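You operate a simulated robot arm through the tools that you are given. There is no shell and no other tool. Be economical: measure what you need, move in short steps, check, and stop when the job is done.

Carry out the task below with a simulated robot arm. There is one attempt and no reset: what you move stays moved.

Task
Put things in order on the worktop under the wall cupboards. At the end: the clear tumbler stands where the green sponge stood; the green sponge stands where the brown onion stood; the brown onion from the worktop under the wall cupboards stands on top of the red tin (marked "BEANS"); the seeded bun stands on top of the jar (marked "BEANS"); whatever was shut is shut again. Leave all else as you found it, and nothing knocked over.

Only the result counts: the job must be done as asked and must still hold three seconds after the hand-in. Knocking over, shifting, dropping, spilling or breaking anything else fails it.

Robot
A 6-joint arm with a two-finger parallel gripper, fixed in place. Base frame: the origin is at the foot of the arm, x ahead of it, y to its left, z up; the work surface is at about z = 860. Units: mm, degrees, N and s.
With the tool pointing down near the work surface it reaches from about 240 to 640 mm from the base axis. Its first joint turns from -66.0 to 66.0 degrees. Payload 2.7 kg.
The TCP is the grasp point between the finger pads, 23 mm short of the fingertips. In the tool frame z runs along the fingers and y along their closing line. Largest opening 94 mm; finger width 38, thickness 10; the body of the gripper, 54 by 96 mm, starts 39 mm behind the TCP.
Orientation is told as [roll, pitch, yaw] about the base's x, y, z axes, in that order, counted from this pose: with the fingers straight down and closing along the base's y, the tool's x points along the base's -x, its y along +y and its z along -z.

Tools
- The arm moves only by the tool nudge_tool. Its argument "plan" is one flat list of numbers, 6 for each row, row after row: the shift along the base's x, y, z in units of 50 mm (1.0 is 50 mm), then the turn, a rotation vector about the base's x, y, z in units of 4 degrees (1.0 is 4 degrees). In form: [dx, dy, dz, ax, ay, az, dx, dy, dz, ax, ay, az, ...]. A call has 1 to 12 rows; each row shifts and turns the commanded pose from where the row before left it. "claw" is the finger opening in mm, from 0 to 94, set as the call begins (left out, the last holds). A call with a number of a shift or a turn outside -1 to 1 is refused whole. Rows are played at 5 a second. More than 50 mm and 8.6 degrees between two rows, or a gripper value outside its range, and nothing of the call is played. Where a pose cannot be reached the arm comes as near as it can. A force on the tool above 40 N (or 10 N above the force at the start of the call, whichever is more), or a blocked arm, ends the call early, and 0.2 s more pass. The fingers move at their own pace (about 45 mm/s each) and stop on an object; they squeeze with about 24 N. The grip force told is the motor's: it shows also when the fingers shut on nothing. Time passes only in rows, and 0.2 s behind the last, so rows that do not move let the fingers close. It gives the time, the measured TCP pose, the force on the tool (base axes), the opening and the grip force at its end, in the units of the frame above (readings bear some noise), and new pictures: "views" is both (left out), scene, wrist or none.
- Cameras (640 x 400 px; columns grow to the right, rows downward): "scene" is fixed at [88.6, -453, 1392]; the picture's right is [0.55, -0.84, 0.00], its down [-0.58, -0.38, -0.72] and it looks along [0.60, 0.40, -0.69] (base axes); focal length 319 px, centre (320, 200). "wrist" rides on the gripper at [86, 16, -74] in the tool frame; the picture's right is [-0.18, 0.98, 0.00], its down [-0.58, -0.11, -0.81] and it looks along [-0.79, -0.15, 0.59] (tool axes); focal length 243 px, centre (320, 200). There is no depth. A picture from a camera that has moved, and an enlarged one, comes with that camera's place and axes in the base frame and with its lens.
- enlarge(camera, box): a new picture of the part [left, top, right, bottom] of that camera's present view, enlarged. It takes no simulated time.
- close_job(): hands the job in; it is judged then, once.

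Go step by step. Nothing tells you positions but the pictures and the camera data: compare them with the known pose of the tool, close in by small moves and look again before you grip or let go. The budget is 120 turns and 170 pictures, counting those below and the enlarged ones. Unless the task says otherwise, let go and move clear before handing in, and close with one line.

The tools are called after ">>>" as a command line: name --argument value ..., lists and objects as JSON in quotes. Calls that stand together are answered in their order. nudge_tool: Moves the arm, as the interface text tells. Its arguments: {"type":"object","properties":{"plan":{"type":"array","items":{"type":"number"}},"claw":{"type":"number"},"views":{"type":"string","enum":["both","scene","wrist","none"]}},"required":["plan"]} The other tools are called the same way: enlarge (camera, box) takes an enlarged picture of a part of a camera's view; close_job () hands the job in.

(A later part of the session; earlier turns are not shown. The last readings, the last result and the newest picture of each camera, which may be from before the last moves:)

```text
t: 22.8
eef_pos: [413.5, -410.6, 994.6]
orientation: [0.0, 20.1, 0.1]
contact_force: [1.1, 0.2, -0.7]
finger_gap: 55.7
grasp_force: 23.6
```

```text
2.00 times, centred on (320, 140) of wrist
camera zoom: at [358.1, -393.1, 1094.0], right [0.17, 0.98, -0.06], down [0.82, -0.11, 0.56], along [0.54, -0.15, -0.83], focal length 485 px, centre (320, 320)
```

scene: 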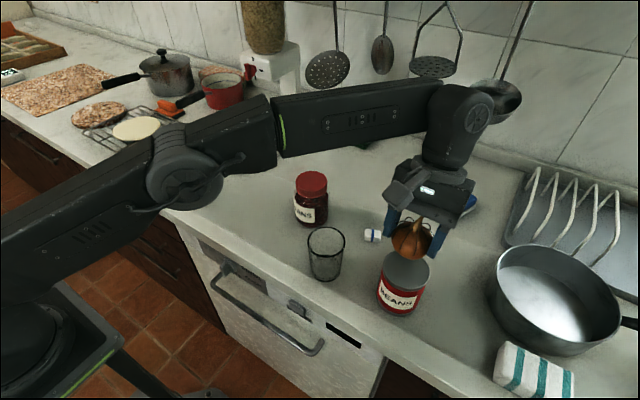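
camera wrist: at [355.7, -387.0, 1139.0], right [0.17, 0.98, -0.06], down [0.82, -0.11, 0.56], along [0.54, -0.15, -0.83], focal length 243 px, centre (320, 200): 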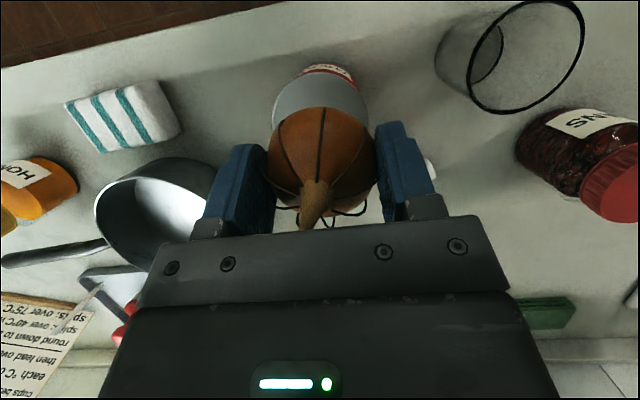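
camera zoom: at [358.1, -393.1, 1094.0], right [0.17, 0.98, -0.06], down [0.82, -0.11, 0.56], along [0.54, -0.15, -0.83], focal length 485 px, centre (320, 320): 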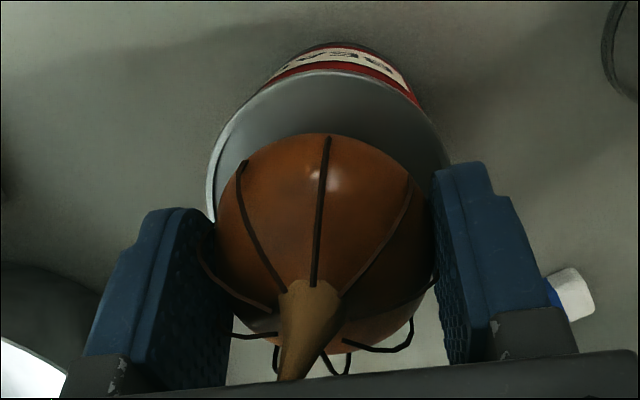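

Well centred. I'll lower gently until contact.

>>> nudge_tool --plan '[0, 0, -0.1, 0, 0, 0, 0, 0, -0.1, 0, 0, 0, 0, 0, 0, 0, 0, 0, 0, 0, 0, 0, 0, 0]' --views "none"

>>> enlarge --camera "scene" --box '[370, 200, 450, 320]'

```text
t: 23.8
eef_pos: [413.2, -411.1, 987.7]
orientation: [-0.2, 20.0, 0.0]
contact_force: [2.5, -2.9, 16.1]
finger_gap: 54.0
grasp_force: 24.0
```

```text
3.33 times, centred on (410, 260) of scene
camera zoom: at [88.4, -452.8, 1392.0], right [0.55, -0.84, 0.0], down [-0.58, -0.38, -0.72], along [0.6, 0.4, -0.69], focal length 1062 px, centre (20, 0)
```

zoom: 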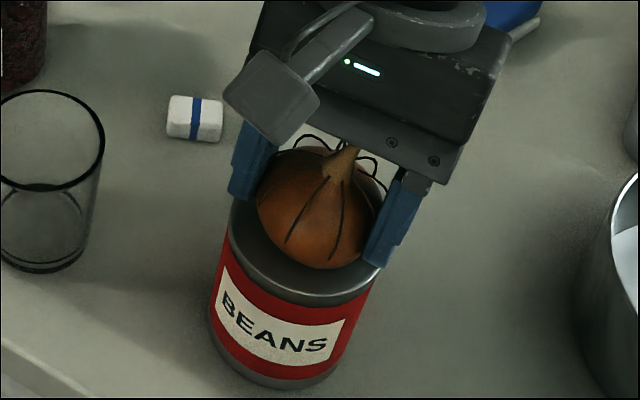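

Contact is made at about z = 987. I'll ease up 2 mm to unload, then open gradually.

>>> nudge_tool --plan '[0, 0, 0.04, 0, 0, 0, 0, 0, 0, 0, 0, 0]' --views "none"

>>> nudge_tool --plan '[0, 0, 0, 0, 0, 0, 0, 0, 0, 0, 0, 0]' --claw 64 --views "none"

>>> nudge_tool --plan '[0, 0, 0, 0, 0, 0, 0, 0, 0, 0, 0, 0, 0, 0, 0, 0, 0, 0]' --claw 84 --views "wrist"

>>> enlarge --camera "scene" --box '[370, 200, 450, 320]'

```text
t: 24.4
eef_pos: [413.4, -409.1, 986.7]
orientation: [0.0, 20.2, 0.0]
contact_force: [-1.9, -5.2, 11.4]
finger_gap: 53.9
grasp_force: 24.4
```

```text
t: 25.0
eef_pos: [413.6, -410.2, 985.8]
orientation: [0.0, 20.2, 0.1]
contact_force: [0.5, 0.3, -0.2]
finger_gap: 64.1
grasp_force: 0.1
```

```text
t: 25.8
eef_pos: [414.3, -409.0, 984.8]
orientation: [0.0, 20.2, 0.1]
contact_force: [0.3, 0.2, -0.3]
finger_gap: 84.1
grasp_force: 0.1
camera wrist: at [358.6, -392.2, 1085.5], right [0.17, 0.98, -0.06], down [0.82, -0.11, 0.56], along [0.54, -0.15, -0.83], focal length 243 px, centre (320, 200)
```

wrist: 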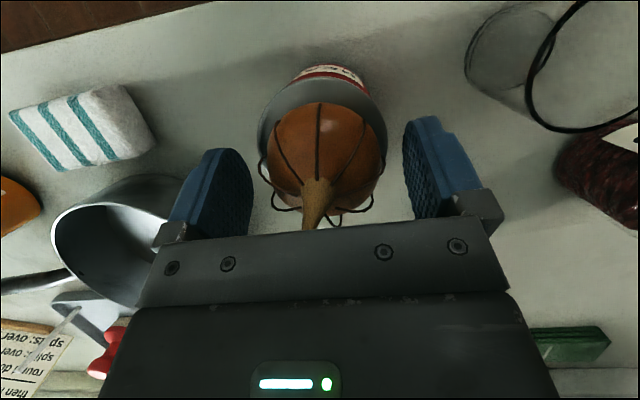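

```text
3.33 times, centred on (410, 260) of scene
camera zoom: at [88.6, -453.0, 1392.0], right [0.55, -0.84, 0.0], down [-0.58, -0.38, -0.72], along [0.6, 0.4, -0.69], focal length 1062 px, centre (20, 0)
```

zoom: 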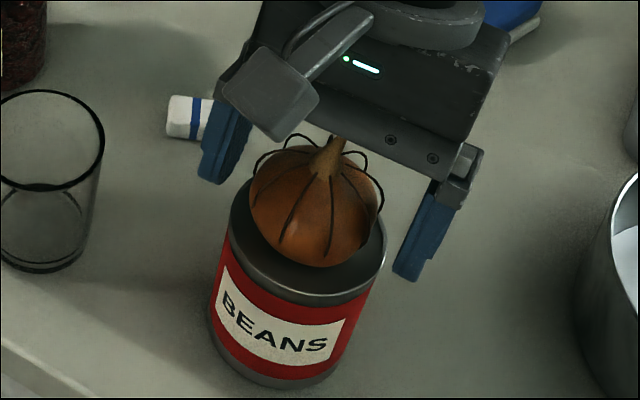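

The onion stands on the tin. I'll back off straight up and then head for the sponge.

>>> nudge_tool --plan '[0, 0, 0.5, 0, 0, 0, 0, 0, 0.7, 0, 0, 0, 0, 0, 0.8, 0, 0, 0, 0, 0.98, 0, 0, 0, 0, 0, 0.98, 0, 0, -1, 0, 0, 0.98, 0, 0, -1, 0, 0, 0.98, 0, 0, -1, 0, 0, 0.98, 0, 0, -1, 0, 0, 0.98, 0, 0, -1, 0, 0, 0.98, 0, 0, 0, 0, 0, 0.98, 0, 0, 0, 0, 0, 0.98, 0, 0, 0, 0]' --claw 94 --views "none"

>>> nudge_tool --plan '[0.1, 0.98, 0, 0, 0, 0, 0.1, 0.98, 0, 0, 0, 0, 0.1, 0.98, 0, 0, 0, 0, 0.1, 0.9, -0.2, 0, 0, 0, 0, 0, 0, 0, 0, 0]'

```text
t: 28.4
eef_pos: [409.7, 39.7, 1082.2]
orientation: [-0.1, 0.1, 0.0]
contact_force: [0.1, 0.1, 0.0]
finger_gap: 94.2
grasp_force: 0.1
out of reach, approached as far as the arm can: row 3
```

```text
t: 29.6
eef_pos: [428.2, 231.0, 1072.9]
orientation: [0.1, 0.1, 0.0]
contact_force: [0.0, -0.5, -0.4]
finger_gap: 93.8
grasp_force: 0.0
camera wrist: at [342.0, 248.6, 1146.9], right [0.18, 0.98, 0.0], down [0.58, -0.11, 0.81], along [0.79, -0.15, -0.59], focal length 243 px, centre (320, 200)
```

scene: 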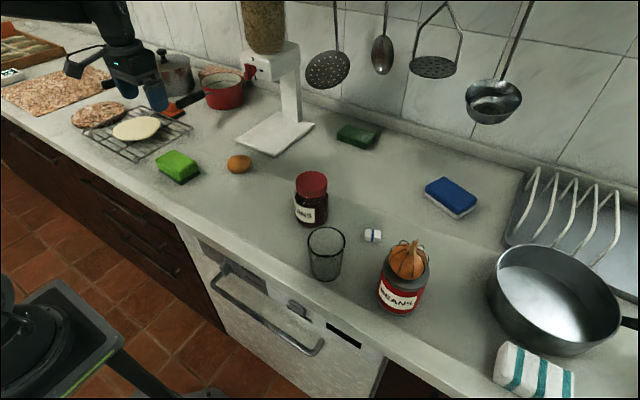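
wrist: 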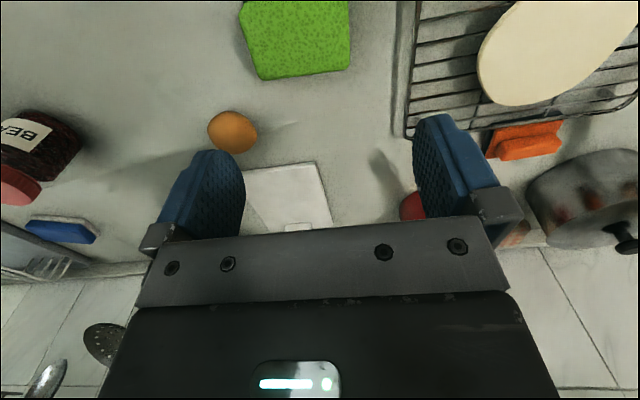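

The onion is well placed. Now I'll see the whole sponge from above.

>>> enlarge --camera "wrist" --box '[200, 0, 400, 30]'

>>> enlarge --camera "scene" --box '[120, 110, 250, 210]'

>>> enlarge --camera "scene" --box '[370, 220, 450, 320]'

```text
3.20 times, centred on (300, 15) of wrist
camera zoom: at [342.0, 248.6, 1146.9], right [0.18, 0.98, 0.0], down [0.58, -0.11, 0.81], along [0.79, -0.15, -0.59], focal length 776 px, centre (384, 792)
```

zoom: 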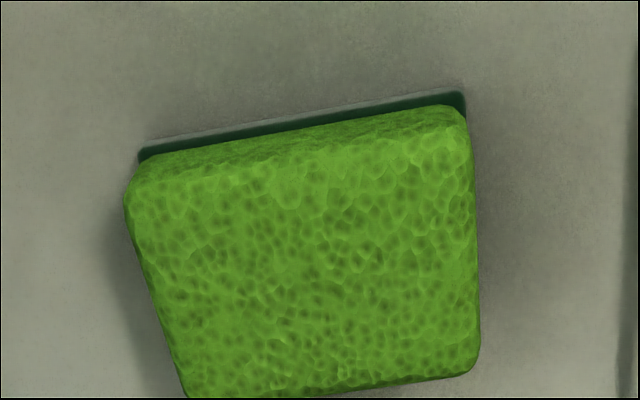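

```text
4.00 times, centred on (185, 160) of scene
camera zoom: at [88.6, -452.9, 1392.0], right [0.55, -0.84, 0.0], down [-0.58, -0.38, -0.72], along [0.6, 0.4, -0.69], focal length 1274 px, centre (860, 360)
```

zoom: 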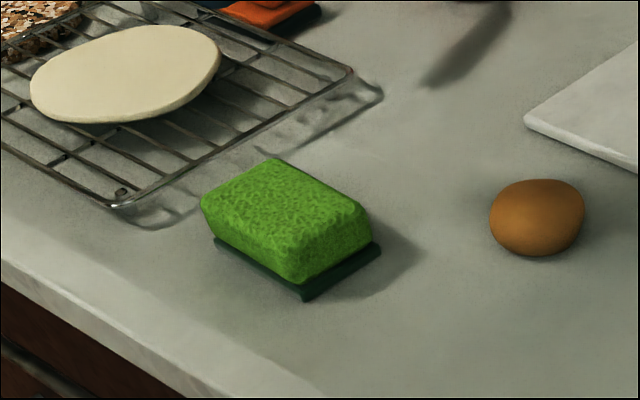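

```text
4.00 times, centred on (410, 270) of scene
camera zoom: at [88.6, -452.9, 1392.0], right [0.55, -0.84, 0.0], down [-0.58, -0.38, -0.72], along [0.6, 0.4, -0.69], focal length 1274 px, centre (-40, -80)
```

zoom: 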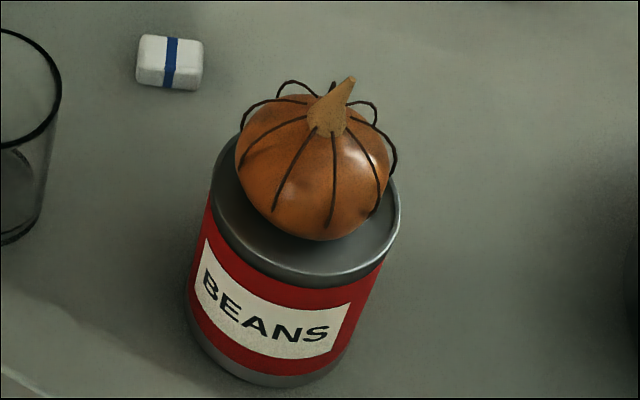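

The sponge is about 60 × 92 mm, centred near (430, 212), with its long side along y. I'll turn the gripper 88° to grip across the short side.

>>> nudge_tool --plan '[0, -0.38, 0, 0, 0, 1, 0, 0, 0, 0, 0, 1, 0, 0, 0, 0, 0, 1, 0, 0, 0, 0, 0, 1, 0, 0, 0, 0, 0, 1, 0, 0, 0, 0, 0, 1, 0, 0, 0, 0, 0, 1, 0, 0, 0, 0, 0, 1, 0, 0, 0, 0, 0, 1, 0, 0, 0, 0, 0, 1, 0, 0, 0, 0, 0, 1]' --views "none"

>>> nudge_tool --plan '[0, 0, 0, 0, 0, 1, 0, 0, 0, 0, 0, 1, 0, 0, 0, 0, 0, 1, 0, 0, 0, 0, 0, 1, 0, 0, 0, 0, 0, 1, 0, 0, 0, 0, 0, 1, 0, 0, -0.4, 0, 0, 1, 0, 0, -0.4, 0, 0, 1, 0, 0, -0.4, 0, 0, 1, 0, 0, 0, 0, 0, 1, 0, 0, 0, 0, 0, 1, 0, 0, 0, 0, 0, 0]' --views "both"

```text
t: 32.0
eef_pos: [428.2, 209.2, 1071.7]
orientation: [0.2, 0.1, 44.1]
contact_force: [-0.7, 0.1, -0.3]
finger_gap: 93.9
grasp_force: 0.1
```

```text
t: 34.6
eef_pos: [426.6, 209.8, 1013.7]
orientation: [0.0, 0.1, 88.0]
contact_force: [0.7, 0.4, 0.1]
finger_gap: 94.1
grasp_force: 0.1
camera wrist: at [408.3, 125.5, 1087.8], right [-0.98, 0.22, 0.0], down [0.13, 0.58, 0.81], along [0.17, 0.79, -0.59], focal length 243 px, centre (320, 200)
```

scene: 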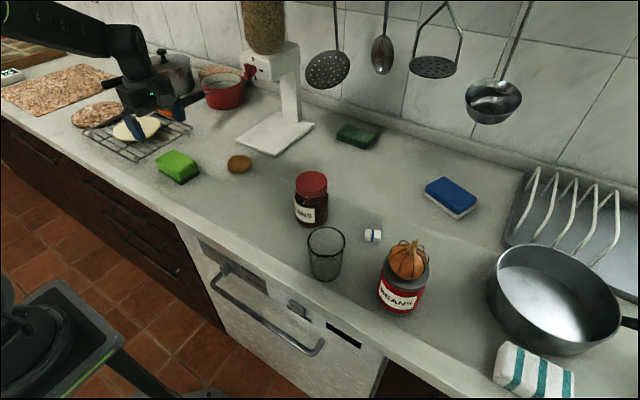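
wrist: 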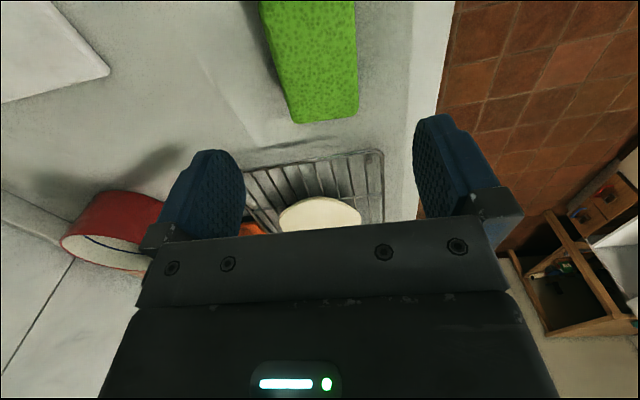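

>>> enlarge --camera "wrist" --box '[160, 0, 480, 30]'

>>> enlarge --camera "wrist" --box '[520, 150, 640, 350]'

```text
2.00 times, centred on (320, 15) of wrist
camera zoom: at [408.3, 125.5, 1087.8], right [-0.98, 0.22, 0.0], down [0.13, 0.58, 0.81], along [0.17, 0.79, -0.59], focal length 485 px, centre (320, 570)
```

zoom: 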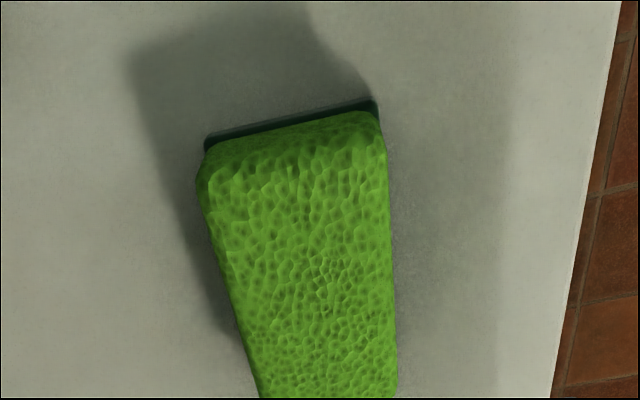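

```text
2.00 times, centred on (580, 250) of wrist
camera zoom: at [408.3, 125.5, 1087.8], right [-0.98, 0.22, 0.0], down [0.13, 0.58, 0.81], along [0.17, 0.79, -0.59], focal length 485 px, centre (-200, 100)
```

zoom: 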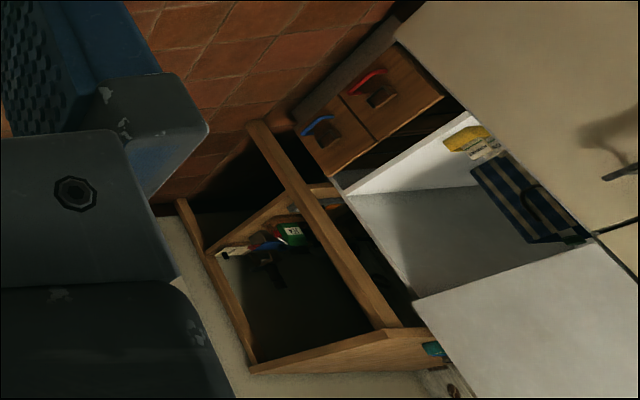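

The tool is centred over the sponge. I'll descend and grip it.

>>> nudge_tool --plan '[0.04, -0.02, -0.9, 0, 0, 0, 0, 0, -0.9, 0, 0, 0, 0, 0, -0.7, 0, 0, 0, 0, 0, 0, 0, 0, 0]' --views "wrist"

>>> enlarge --camera "scene" --box '[120, 110, 250, 210]'

```text
t: 35.6
eef_pos: [428.2, 208.2, 888.0]
orientation: [-0.1, 0.1, 88.0]
contact_force: [-0.6, 0.6, 0.7]
finger_gap: 94.2
grasp_force: 0.0
camera wrist: at [409.4, 123.4, 961.5], right [-0.98, 0.22, 0.0], down [0.13, 0.58, 0.81], along [0.17, 0.79, -0.59], focal length 243 px, centre (320, 200)
```

wrist: 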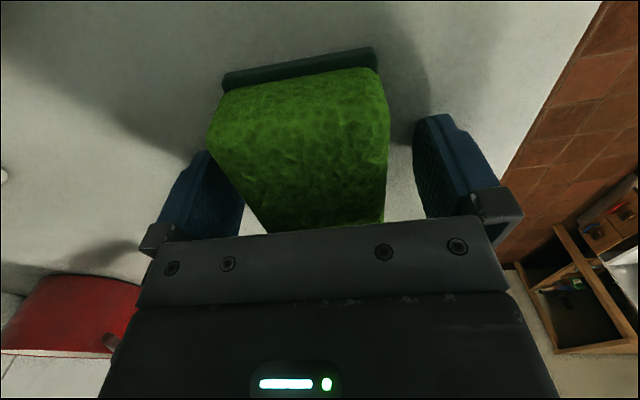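

```text
4.00 times, centred on (185, 160) of scene
camera zoom: at [88.6, -453.0, 1392.0], right [0.55, -0.84, 0.0], down [-0.58, -0.38, -0.72], along [0.6, 0.4, -0.69], focal length 1274 px, centre (860, 360)
```

zoom: 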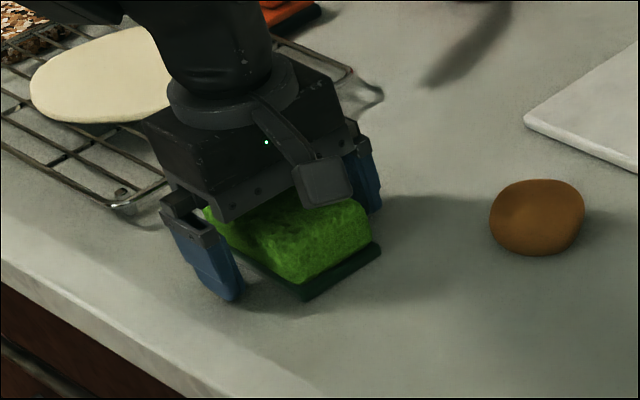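

>>> nudge_tool --plan '[0, 0, 0, 0, 0, 0, 0, 0, 0, 0, 0, 0, 0, 0, 0, 0, 0, 0, 0, 0, 0, 0, 0, 0, 0, 0, 0, 0, 0, 0, 0, 0, 0.3, 0, 0, 0, 0, 0, 0.5, 0, 0, 0, 0, 0, 0, 0, 0, 0]' --claw 45 --views "both"

```text
t: 37.4
eef_pos: [430.0, 209.2, 928.5]
orientation: [0.0, 0.1, 88.2]
contact_force: [0.9, -0.1, -0.5]
finger_gap: 61.2
grasp_force: 23.8
camera wrist: at [411.0, 124.0, 1003.7], right [-0.98, 0.22, 0.0], down [0.13, 0.58, 0.81], along [0.17, 0.79, -0.59], focal length 243 px, centre (320, 200)
```

scene: 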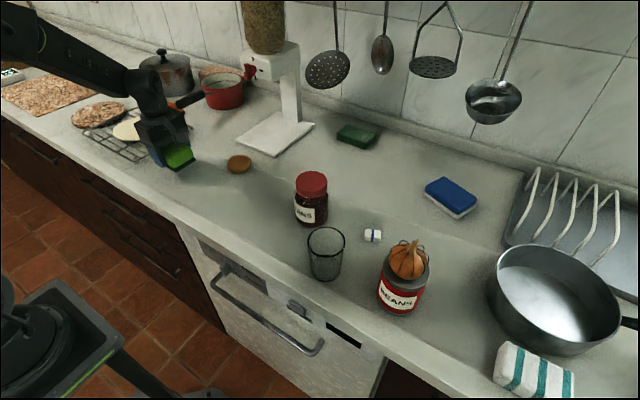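
wrist: 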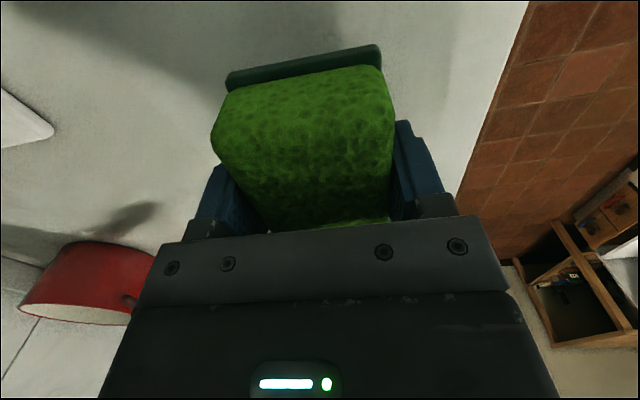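

The sponge is held. I'll carry it to the onion's old spot at (389, 32).

>>> nudge_tool --plan '[0, 0, 0.4, 0, 0, 0, -0.2, -0.7, 0, 0, 0, 0, -0.2, -0.8, 0, 0, 0, 0, -0.2, -0.8, 0, 0, 0, 0, -0.22, -0.75, 0, 0, 0, 0, 0, -0.49, 0, 0, 0, 0, 0, 0, -0.5, 0, 0, 0, 0, 0, -0.4, 0, 0, 0, 0, 0, 0, 0, 0, 0]' --views "both"

```text
t: 39.4
eef_pos: [386.8, 31.6, 902.6]
orientation: [0.0, 0.1, 88.2]
contact_force: [0.7, -0.5, 0.2]
finger_gap: 61.4
grasp_force: 23.6
camera wrist: at [368.5, -52.9, 976.9], right [-0.98, 0.22, 0.0], down [0.13, 0.58, 0.81], along [0.17, 0.79, -0.59], focal length 243 px, centre (320, 200)
```

scene: 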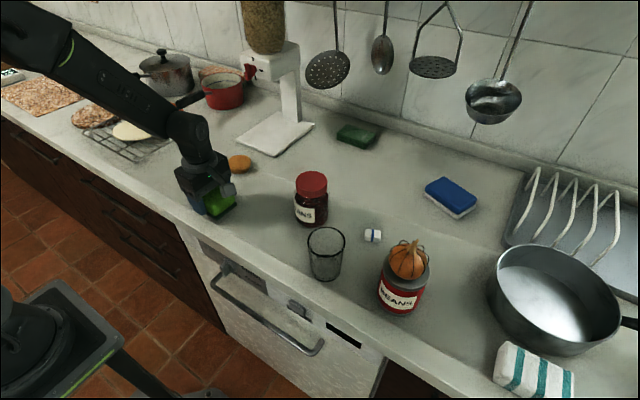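
wrist: 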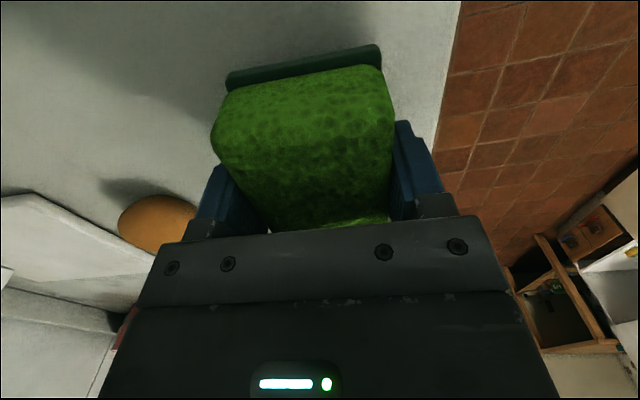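

>>> nudge_tool --plan '[0, 0, -0.15, 0, 0, 0, 0, 0, -0.11, 0, 0, 0, 0, 0, 0, 0, 0, 0]' --views "none"

>>> nudge_tool --plan '[0, 0, 0, 0, 0, 0, 0, 0, 0, 0, 0, 0, 0, 0, 0, 0, 0, 0, 0, 0, 0, 0, 0, 0]' --claw 94 --views "wrist"

```text
t: 40.2
eef_pos: [386.3, 30.4, 889.6]
orientation: [0.0, 0.1, 88.2]
contact_force: [-0.4, -0.6, 0.1]
finger_gap: 61.2
grasp_force: 24.2
```

```text
t: 41.2
eef_pos: [385.9, 30.5, 889.8]
orientation: [-0.1, 0.1, 88.1]
contact_force: [-0.1, -0.1, -0.1]
finger_gap: 93.9
grasp_force: 0.1
camera wrist: at [368.0, -53.3, 963.7], right [-0.98, 0.22, 0.0], down [0.13, 0.58, 0.81], along [0.17, 0.79, -0.59], focal length 243 px, centre (320, 200)
```

wrist: 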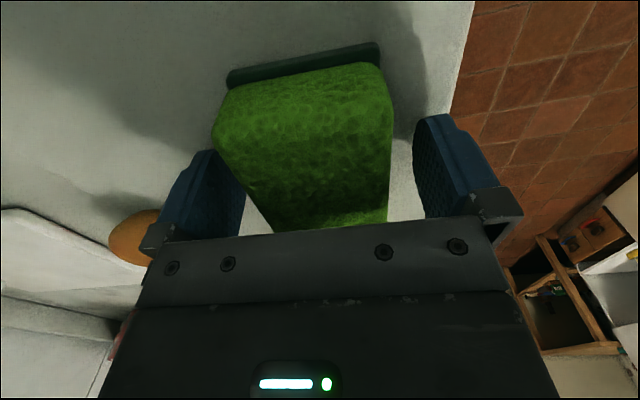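

The sponge is in place. I'll rise, turn the gripper back, and go to the tumbler.

>>> nudge_tool --plan '[0, 0, 0.6, 0, 0, 0, 0, 0, 0.9, 0, 0, 0, 0, 0, 1, 0, 0, -1, 0, 0, 1, 0, 0, -1, 0, 0, 0, 0, 0, -1, 0, 0, 0, 0, 0, -1, 0, 0, 0, 0, 0, -1, 0, 0, 0, 0, 0, -1, 0, 0, 0, 0, 0, -1, 0, 0, 0, 0, 0, -1, 0, 0, 0, 0, 0, -1, 0, 0, 0, 0, 0, -1]' --views "none"

>>> nudge_tool --plan '[0, -0.5, 0, 0, 0, -1, 0, -0.5, 0, 0, 0, -1, 0, -0.5, 0, 0, 0, -1, 0, -0.5, 0, 0, 0, -1, 0, -0.5, 0, 0, 0, -1, 0, -0.5, 0, 0, 0, -1, 0, -0.5, 0, 0, 0, -1, 0, -0.5, 0, 0, 0, -1, 0, -0.5, 0, 0, 0, -1, 0, -0.5, 0, 0, 0, -1, 0, -0.5, 0, 0, 0, -1, 0, -0.5, 0, 0, 0, -1]'

```text
t: 43.8
eef_pos: [386.1, 31.6, 1063.3]
orientation: [0.0, 0.0, 48.0]
contact_force: [0.5, 0.3, 0.8]
finger_gap: 93.7
grasp_force: 0.0
```

```text
t: 46.4
eef_pos: [387.2, -267.2, 1062.1]
orientation: [0.0, 0.1, 0.0]
contact_force: [0.2, -0.3, -0.1]
finger_gap: 93.9
grasp_force: 0.1
camera wrist: at [301.7, -250.5, 1135.9], right [0.18, 0.98, 0.0], down [0.58, -0.11, 0.81], along [0.79, -0.15, -0.59], focal length 243 px, centre (320, 200)
```

scene: 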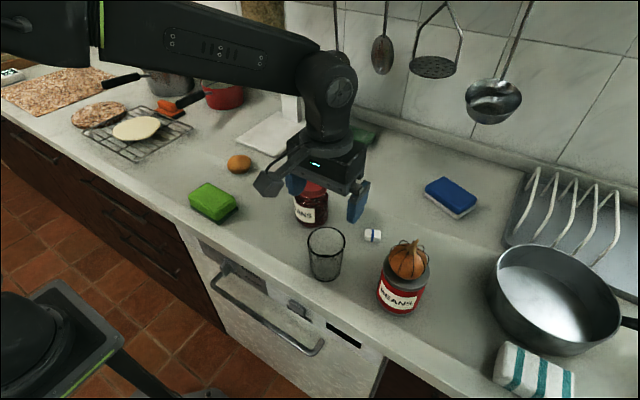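
wrist: 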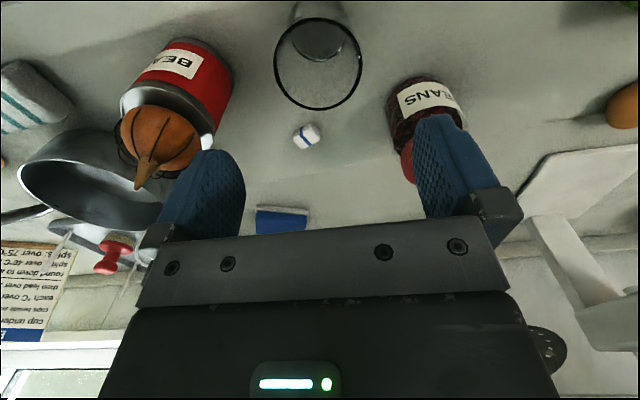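

The tumbler is centred at about (382, -267). I'll descend around it.

>>> nudge_tool --plan '[-0.1, 0, -0.9, 0, 0, 0, 0, 0, -0.9, 0, 0, 0, 0, 0, -0.6, 0, 0, 0, 0, 0, -0.28, 0, 0, 0, 0, 0, 0, 0, 0, 0]' --views "wrist"

>>> enlarge --camera "scene" --box '[270, 180, 430, 320]'

```text
t: 47.6
eef_pos: [382.0, -267.8, 930.1]
orientation: [0.1, 0.1, 0.2]
contact_force: [-0.6, 0.8, -0.3]
finger_gap: 94.4
grasp_force: 0.0
camera wrist: at [295.7, -250.9, 1004.5], right [0.18, 0.98, 0.0], down [0.58, -0.11, 0.81], along [0.79, -0.15, -0.59], focal length 243 px, centre (320, 200)
```

wrist: 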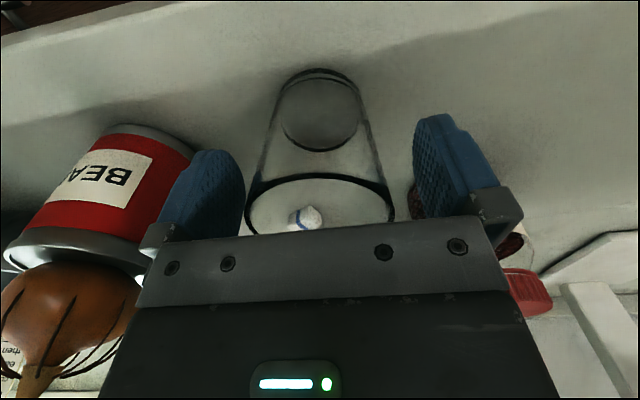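

```text
2.86 times, centred on (350, 250) of scene
camera zoom: at [88.6, -453.0, 1392.0], right [0.55, -0.84, 0.0], down [-0.58, -0.38, -0.72], along [0.6, 0.4, -0.69], focal length 910 px, centre (234, 57)
```

zoom: 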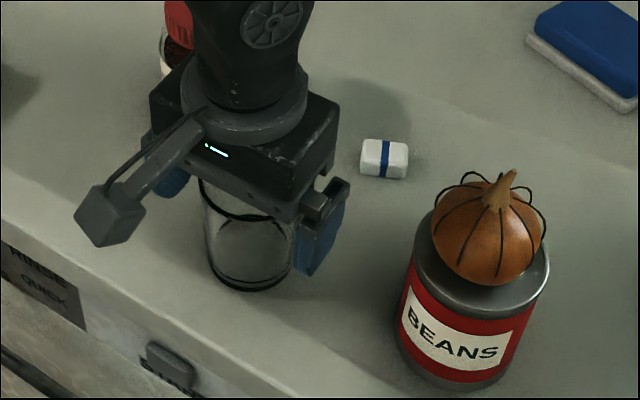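

Straddled with no contact. I'll close on the tumbler and lift slightly.

>>> nudge_tool --plan '[0, 0, 0, 0, 0, 0, 0, 0, 0, 0, 0, 0, 0, 0, 0, 0, 0, 0, 0, 0, 0, 0, 0, 0, 0, 0, 0.2, 0, 0, 0, 0, 0, 0.4, 0, 0, 0, 0, 0, 0, 0, 0, 0]' --claw 50 --views "both"

```text
t: 49.2
eef_pos: [383.8, -267.4, 960.2]
orientation: [0.0, 0.1, 0.1]
contact_force: [-0.3, -0.3, -0.8]
finger_gap: 69.0
grasp_force: 24.0
camera wrist: at [297.5, -250.7, 1034.7], right [0.18, 0.98, 0.0], down [0.58, -0.11, 0.8], along [0.79, -0.15, -0.59], focal length 243 px, centre (320, 200)
```

scene: 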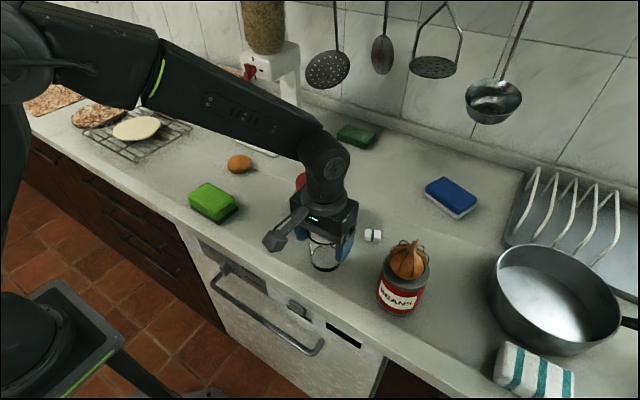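
wrist: 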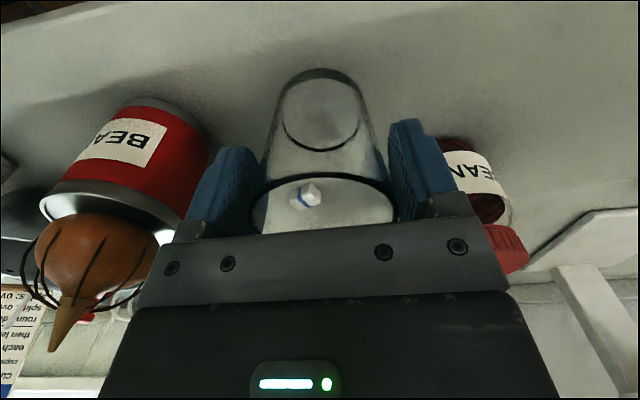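

The tumbler is held. I'll raise it and carry it to the sponge's old spot at about (428, 209).

>>> nudge_tool --plan '[0, 0, 0.9, 0, 0, 0, 0.0, 0.5, 0.2, 0, 0, 0, 0.1, 0.9, 0, 0, 0, 0, 0.1, 0.9, 0, 0, 0, 0, 0.1, 0.9, 0, 0, 0, 0, 0.1, 0.9, 0, 0, 0, 0, 0.1, 0.9, 0, 0, 0, 0, 0.1, 0.9, 0, 0, 0, 0, 0.1, 0.9, 0, 0, 0, 0, 0.1, 0.9, 0, 0, 0, 0, 0.05, 0.9, 0, 0, 0, 0, 0, 0.9, 0, 0, 0, 0]' --views "none"

>>> nudge_tool --plan '[0, 0, 0, 0, 0, 0, 0, 0, -0.5, 0, 0, 0, 0, 0, 0, 0, 0, 0]'

```text
t: 51.8
eef_pos: [425.3, 205.5, 1015.5]
orientation: [0.0, 0.2, 0.0]
contact_force: [0.2, -0.6, -1.3]
finger_gap: 69.2
grasp_force: 24.4
```

```text
t: 52.6
eef_pos: [426.9, 206.2, 990.8]
orientation: [0.0, 0.0, 0.1]
contact_force: [-0.2, -0.5, -1.9]
finger_gap: 69.3
grasp_force: 24.2
camera wrist: at [340.4, 223.4, 1064.4], right [0.18, 0.98, 0.0], down [0.58, -0.11, 0.81], along [0.79, -0.15, -0.59], focal length 243 px, centre (320, 200)
```

scene: 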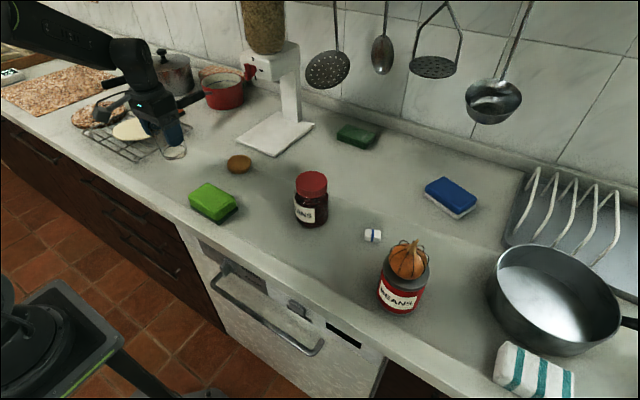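
wrist: 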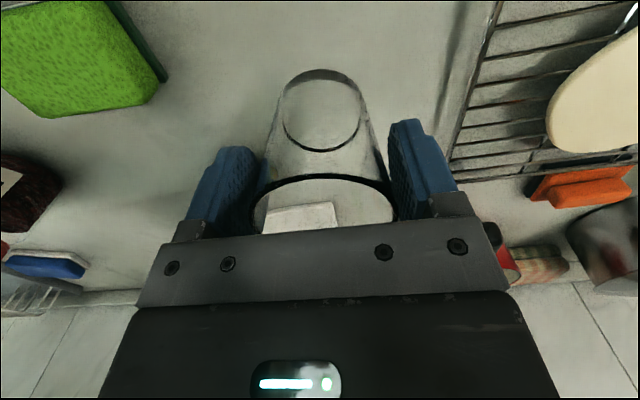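

Clear surroundings. I'll lower the tumbler to the worktop.

>>> nudge_tool --plan '[0, 0.05, -0.7, 0, 0, 0, 0, 0, -0.35, 0, 0, 0, 0, 0, -0.12, 0, 0, 0, 0, 0, 0, 0, 0, 0]' --views "none"

>>> enlarge --camera "scene" --box '[120, 100, 250, 200]'

```text
t: 53.6
eef_pos: [425.6, 210.3, 930.7]
orientation: [0.0, 0.2, 0.1]
contact_force: [0.6, -0.4, -2.1]
finger_gap: 69.3
grasp_force: 24.1
```

```text
4.00 times, centred on (185, 150) of scene
camera zoom: at [88.6, -453.0, 1392.0], right [0.55, -0.84, 0.0], down [-0.58, -0.38, -0.72], along [0.6, 0.4, -0.69], focal length 1274 px, centre (860, 400)
```

zoom: 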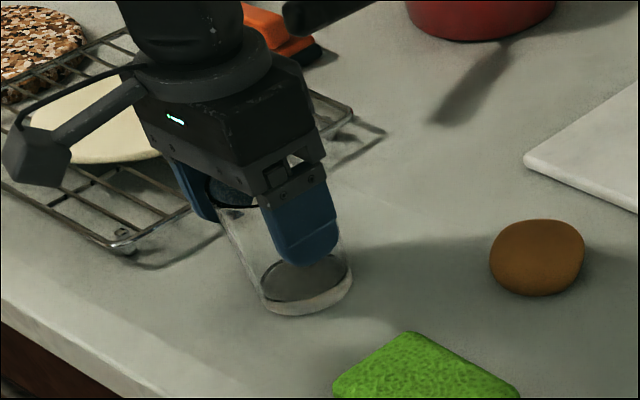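

>>> nudge_tool --plan '[0, 0, -0.03, 0, 0, 0, 0, 0, 0, 0, 0, 0]' --views "none"

```text
t: 54.2
eef_pos: [426.4, 209.9, 930.9]
orientation: [0.0, 0.1, 0.0]
contact_force: [-0.3, -0.9, -1.2]
finger_gap: 69.2
grasp_force: 23.8
```

>>> nudge_tool --plan '[0, 0, -0.03, 0, 0, 0, 0, 0, 0, 0, 0, 0]' --views "none"

```text
t: 54.8
eef_pos: [426.6, 209.4, 928.6]
orientation: [0.0, 0.0, 0.0]
contact_force: [-2.7, -2.2, 9.5]
finger_gap: 69.4
grasp_force: 24.4
```

Touchdown. I'll ease off slightly and open.

>>> nudge_tool --plan '[0, 0, 0.02, 0, 0, 0, 0, 0, 0, 0, 0, 0]' --views "none"

>>> nudge_tool --plan '[0, 0, 0, 0, 0, 0, 0, 0, 0, 0, 0, 0, 0, 0, 0, 0, 0, 0, 0, 0, 0, 0, 0, 0]' --claw 94 --views "none"

>>> nudge_tool --plan '[0, 0, 0.6, 0, 0, 0, 0, 0, 0.9, 0, 0, 0, 0, 0, 0.9, 0, 0, 0, 0, 0, 0.5, 0, 0, 0]' --views "both"

```text
t: 55.4
eef_pos: [425.7, 208.6, 931.0]
orientation: [0.1, 0.1, 0.0]
contact_force: [1.6, -0.2, 2.5]
finger_gap: 69.5
grasp_force: 23.9
```

```text
t: 56.4
eef_pos: [425.9, 210.6, 930.6]
orientation: [0.0, 0.1, 0.0]
contact_force: [0.0, 0.1, 0.0]
finger_gap: 93.7
grasp_force: 0.0
```

```text
t: 57.4
eef_pos: [424.9, 208.2, 1077.9]
orientation: [0.1, 0.1, 0.1]
contact_force: [0.0, 0.4, 0.4]
finger_gap: 93.8
grasp_force: 0.0
camera wrist: at [339.1, 224.2, 1152.0], right [0.18, 0.98, 0.0], down [0.58, -0.11, 0.8], along [0.79, -0.15, -0.59], focal length 243 px, centre (320, 200)
```

scene: 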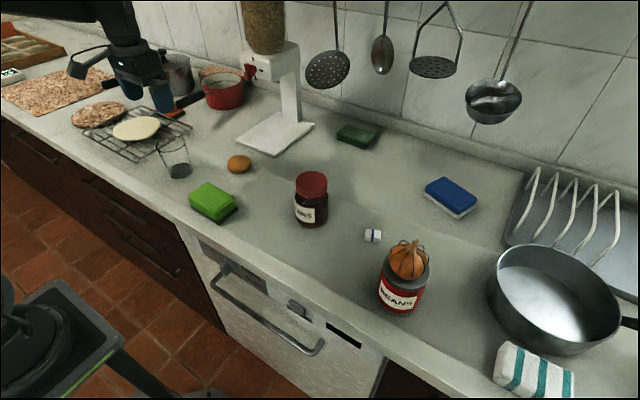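
wrist: 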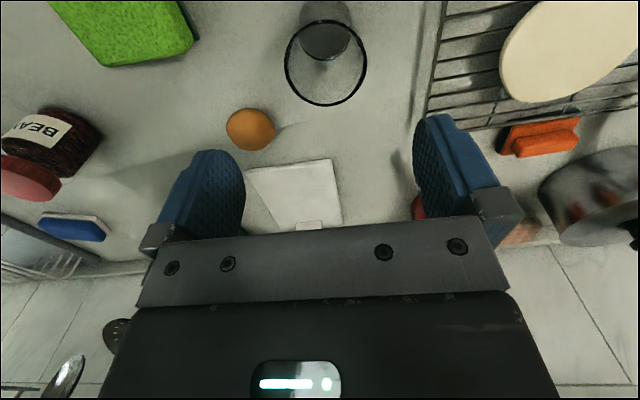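

The first three items are done. Now for the bun: I'll recheck the ovoid close up, then look at the drawer fronts.

>>> enlarge --camera "wrist" --box '[215, 95, 285, 160]'

>>> nudge_tool --plan '[-0.6, 0.2, 0.5, 0, 0, 0, -0.6, 0.2, 0.5, 0, 0, 0, -0.6, 0.2, 0.5, 0, 0, 0]' --views "none"

>>> enlarge --camera "wrist" --box '[0, 0, 640, 10]'

```text
6.15 times, centred on (250, 128) of wrist
camera zoom: at [339.1, 224.2, 1152.0], right [0.18, 0.98, 0.0], down [0.58, -0.11, 0.8], along [0.79, -0.15, -0.59], focal length 1493 px, centre (751, 646)
```

zoom: 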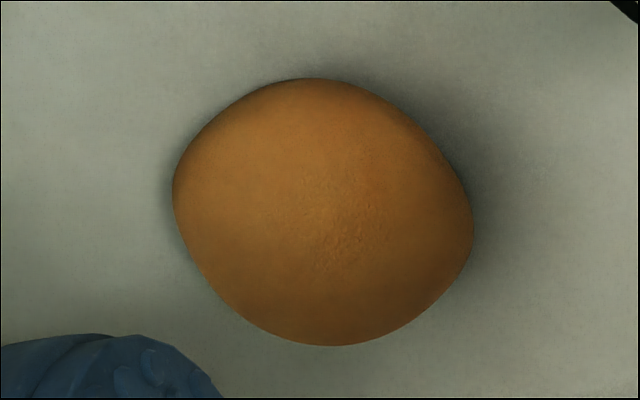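

```text
t: 58.2
eef_pos: [333.4, 237.4, 1151.1]
orientation: [-0.1, 0.1, 0.1]
contact_force: [0.1, 0.1, 0.5]
finger_gap: 94.0
grasp_force: 0.0
```

```text
1.00 times, centred on (320, 5) of wrist
camera zoom: at [247.4, 255.5, 1226.2], right [0.18, 0.98, 0.0], down [0.58, -0.11, 0.81], along [0.79, -0.15, -0.59], focal length 243 px, centre (320, 395)
```

zoom: 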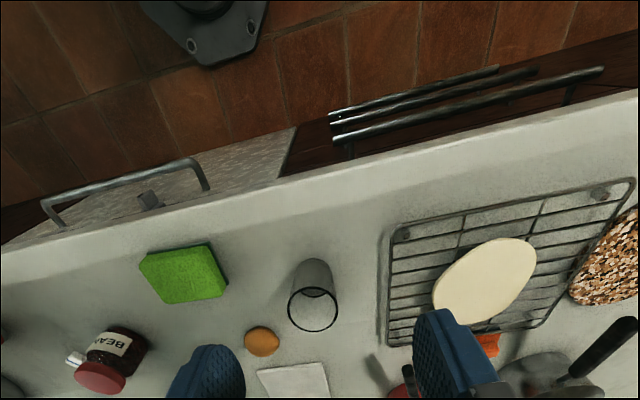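

The ovoid is smooth with no seeds, so the bun is probably in the top drawer on the left, which is the only shut thing in easy reach. Combining both cameras, its bar handle is at about x = 312, z = 752, y = 264 to 582. I'll turn the gripper so the fingers can straddle the bar from the front.

>>> nudge_tool --plan '[-0.16, -0.02, -0.25, 0, 0, -0.9375, -0.16, -0.02, -0.25, 0, 0, -0.9375, -0.16, -0.02, -0.25, 0, 0, -0.9375, -0.16, -0.02, -0.25, 0, 0, -0.9375, -0.16, -0.02, -0.25, 0, 0, -0.9375, -0.16, -0.02, -0.25, 0, 0, -0.9375, -0.16, -0.02, -0.25, 0, 0, -0.9375, -0.16, -0.02, -0.25, 0, 0, -0.9375, -0.16, -0.02, -0.25, 0, 0, -0.9375, -0.16, -0.02, -0.25, 0, 0, -0.9375, -0.16, -0.02, -0.25, 0, 0, -0.9375, -0.16, -0.02, -0.25, 0, 0, -0.9375]' --claw 60 --views "none"

>>> nudge_tool --plan '[0, 0, 0, 0.884, -0.884, 0, 0, 0, 0, 0.884, -0.884, 0, 0, 0, 0, 0.884, -0.884, 0, 0, 0, 0, 0.884, -0.884, 0, 0, 0, 0, 0.884, -0.884, 0, 0, 0, 0, 0.884, -0.884, 0, 0, 0, 0, 0.884, -0.884, 0, 0, 0, 0, 0.884, -0.884, 0, 0, 0, 0, 0.884, -0.884, 0, 0, 0, 0, 0.884, -0.884, 0, 0, 0, 0, 0.884, -0.884, 0, 0, 0, 0, 0.884, -0.884, 0]'

```text
t: 60.8
eef_pos: [237.5, 226.7, 999.6]
orientation: [0.0, 0.2, -45.0]
contact_force: [0.0, -0.4, 0.6]
finger_gap: 60.0
grasp_force: 0.1
```

```text
t: 63.4
eef_pos: [269.8, 223.4, 1030.7]
orientation: [52.4, 0.0, -45.0]
contact_force: [0.4, -1.0, 0.3]
finger_gap: 60.0
grasp_force: 0.1
out of reach, approached as far as the arm can: row 7, 8, 9, 10, 11, 12
camera wrist: at [174.2, 250.9, 1088.6], right [0.55, 0.3, 0.78], down [-0.09, -0.91, 0.41], along [0.83, -0.29, -0.48], focal length 243 px, centre (320, 200)
```

scene: 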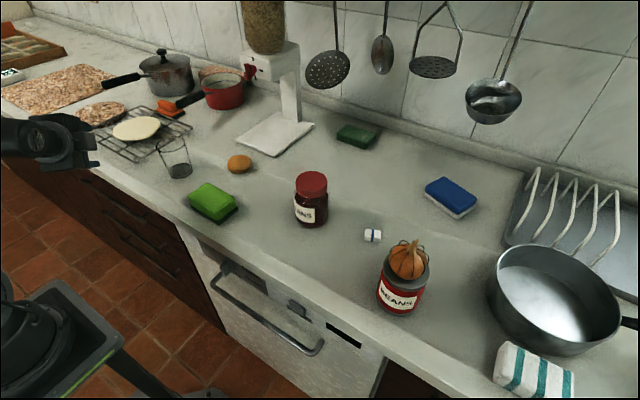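
wrist: 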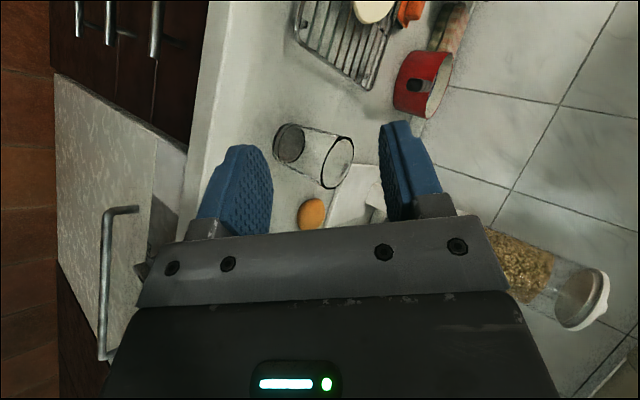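

The arm can't fold to point forward there. From this tilted pose the picture's right side faces upward, so I'll use it to look at the wall cupboards before moving.

>>> enlarge --camera "wrist" --box '[630, 0, 640, 400]'

>>> enlarge --camera "wrist" --box '[0, 0, 640, 10]'

>>> enlarge --camera "wrist" --box '[0, 0, 10, 400]'

```text
1.00 times, centred on (635, 200) of wrist
camera zoom: at [174.2, 250.9, 1088.6], right [0.55, 0.3, 0.78], down [-0.09, -0.91, 0.41], along [0.83, -0.29, -0.48], focal length 243 px, centre (5, 200)
```

zoom: 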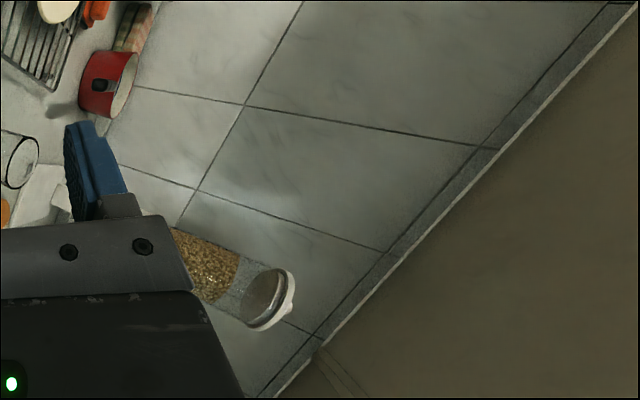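

```text
1.00 times, centred on (320, 5) of wrist
camera zoom: at [174.2, 250.9, 1088.6], right [0.55, 0.3, 0.78], down [-0.09, -0.91, 0.41], along [0.83, -0.29, -0.48], focal length 243 px, centre (320, 395)
```

zoom: 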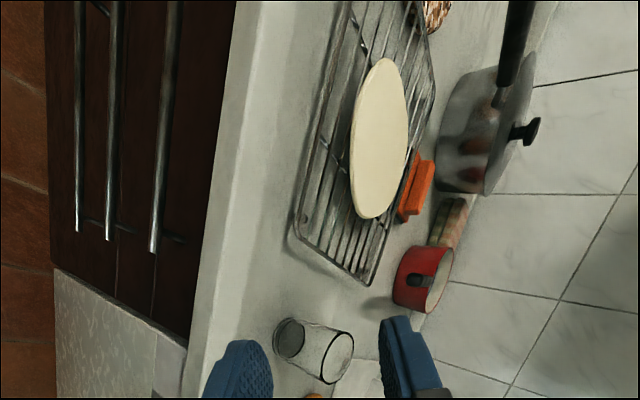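

```text
1.00 times, centred on (5, 200) of wrist
camera zoom: at [174.2, 250.9, 1088.6], right [0.55, 0.3, 0.78], down [-0.09, -0.91, 0.41], along [0.83, -0.29, -0.48], focal length 243 px, centre (635, 200)
```

zoom: 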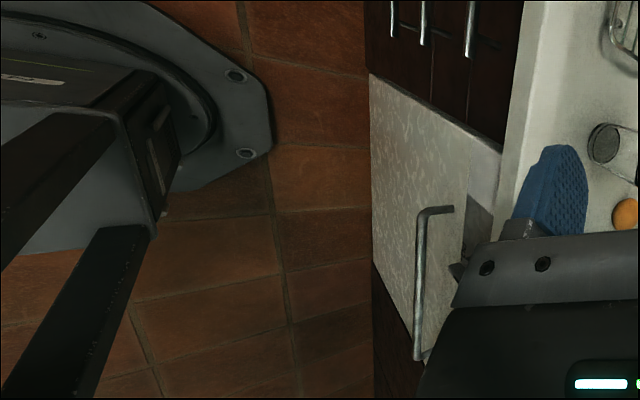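

I'll raise the arm with this orientation to see the cupboard front.

>>> nudge_tool --plan '[0, 0, 0.95, 0, 0, 0, 0, 0, 0.95, 0, 0, 0, 0, 0, 0.95, 0, 0, 0, 0, 0, 0.95, 0, 0, 0, 0, 0, 0.95, 0, 0, 0, 0, 0, 0.95, 0, 0, 0]' --views "wrist"

>>> enlarge --camera "wrist" --box '[630, 0, 640, 400]'

>>> enlarge --camera "wrist" --box '[0, 0, 640, 10]'

```text
t: 64.8
eef_pos: [277.9, 225.8, 1310.5]
orientation: [52.4, 0.0, -44.7]
contact_force: [0.4, 0.8, 0.4]
finger_gap: 60.1
grasp_force: 0.0
out of reach, approached as far as the arm can: row 1
camera wrist: at [182.6, 251.6, 1368.9], right [0.55, 0.3, 0.78], down [-0.08, -0.91, 0.4], along [0.83, -0.29, -0.48], focal length 243 px, centre (320, 200)
```

wrist: 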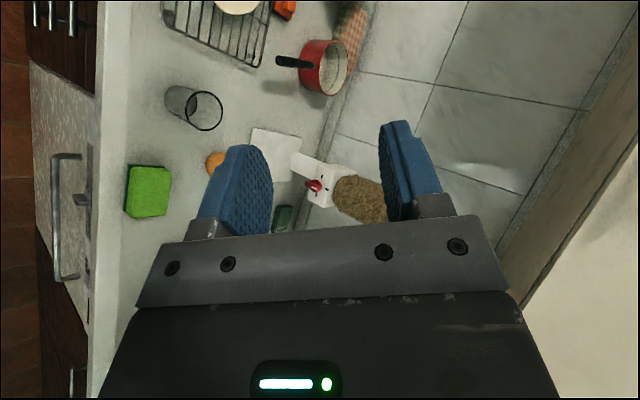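

```text
1.00 times, centred on (635, 200) of wrist
camera zoom: at [182.6, 251.6, 1368.9], right [0.55, 0.3, 0.78], down [-0.08, -0.91, 0.4], along [0.83, -0.29, -0.48], focal length 243 px, centre (5, 200)
```

zoom: 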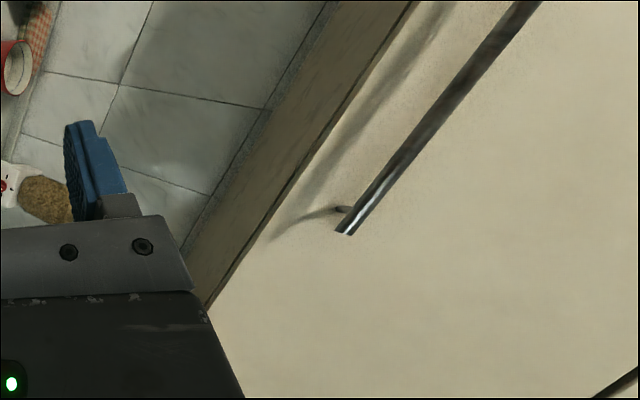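

```text
1.00 times, centred on (320, 5) of wrist
camera zoom: at [182.6, 251.6, 1368.9], right [0.55, 0.3, 0.78], down [-0.08, -0.91, 0.4], along [0.83, -0.29, -0.48], focal length 243 px, centre (320, 395)
```

zoom: 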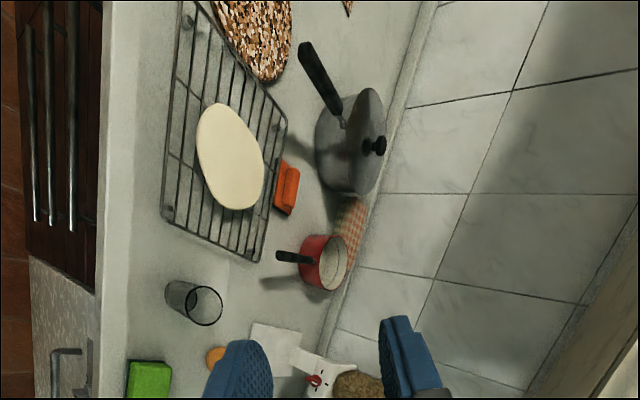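

The cupboard handle is at about (596, 257, 1539), which is too far, so the drawer is the best candidate. New idea: with the tool nearly vertical and wide open, hook one finger behind the drawer bar and pull. I'll straighten the tool and turn it to yaw +90.

>>> nudge_tool --plan '[-0.05, 0.1, -0.5, -0.842, 0.842, 0, -0.05, 0.1, -0.5, -0.842, 0.842, 0, -0.05, 0.1, -0.5, -0.842, 0.842, 0, -0.05, 0.1, -0.5, -0.842, 0.842, 0, -0.05, 0.1, 0, -0.842, 0.842, 0, 0, 0.1, 0, -0.842, 0.842, 0, 0, 0.1, 0, -0.842, 0.842, 0, 0, 0.1, 0, -0.842, 0.842, 0, 0, 0.1, 0, -0.842, 0.842, 0, 0, 0.1, 0, -0.842, 0.842, 0, 0, 0, 0, -0.842, 0.842, 0]' --claw 94 --views "none"

>>> nudge_tool --plan '[0, 0, -0.3, 0, 0, 1, 0, 0, -0.3, 0, 0, 1, 0, 0, -0.3, 0, 0, 1, 0, 0, -0.3, 0, 0, 1, 0, 0, -0.3, 0, 0, 1, 0, 0, 0, 0, 0, 1, 0, 0, 0, 0, 0, 1, 0, 0, 0, 0, 0, 1, 0, 0, 0, 0, 0, 1, 0, 0, 0, 0, 0, 1, 0, 0, 0, 0, 0, 1, 0, 0, 0, 0, 0, 1]' --views "none"

>>> nudge_tool --plan '[0, 0, 0, 0, 0, 1, 0, 0, 0, 0, 0, 1, 0, 0, 0, 0, 0, 1, 0, 0, 0, 0, 0, 1, 0, 0, 0, 0, 0, 1, 0, 0, 0, 0, 0, 1, 0, 0, 0, 0, 0, 1, 0, 0, 0, 0, 0, 1, 0, 0, 0, 0, 0, 1, 0, 0, 0, 0, 0, 1, 0, 0, 0, 0, 0, 1, 0, 0, 0, 0, 0, 1]' --views "none"

```text
t: 67.2
eef_pos: [266.2, 271.9, 1212.3]
orientation: [-0.1, 0.3, -44.9]
contact_force: [0.8, 0.9, -0.4]
finger_gap: 93.8
grasp_force: 0.1
```

```text
t: 69.8
eef_pos: [263.9, 271.2, 1137.1]
orientation: [0.1, 0.4, 3.2]
contact_force: [-0.2, 0.2, -0.2]
finger_gap: 94.2
grasp_force: 0.1
```

```text
t: 72.4
eef_pos: [264.1, 273.7, 1136.2]
orientation: [0.0, 0.3, 51.1]
contact_force: [-0.1, -0.3, 0.8]
finger_gap: 94.0
grasp_force: 0.0
```

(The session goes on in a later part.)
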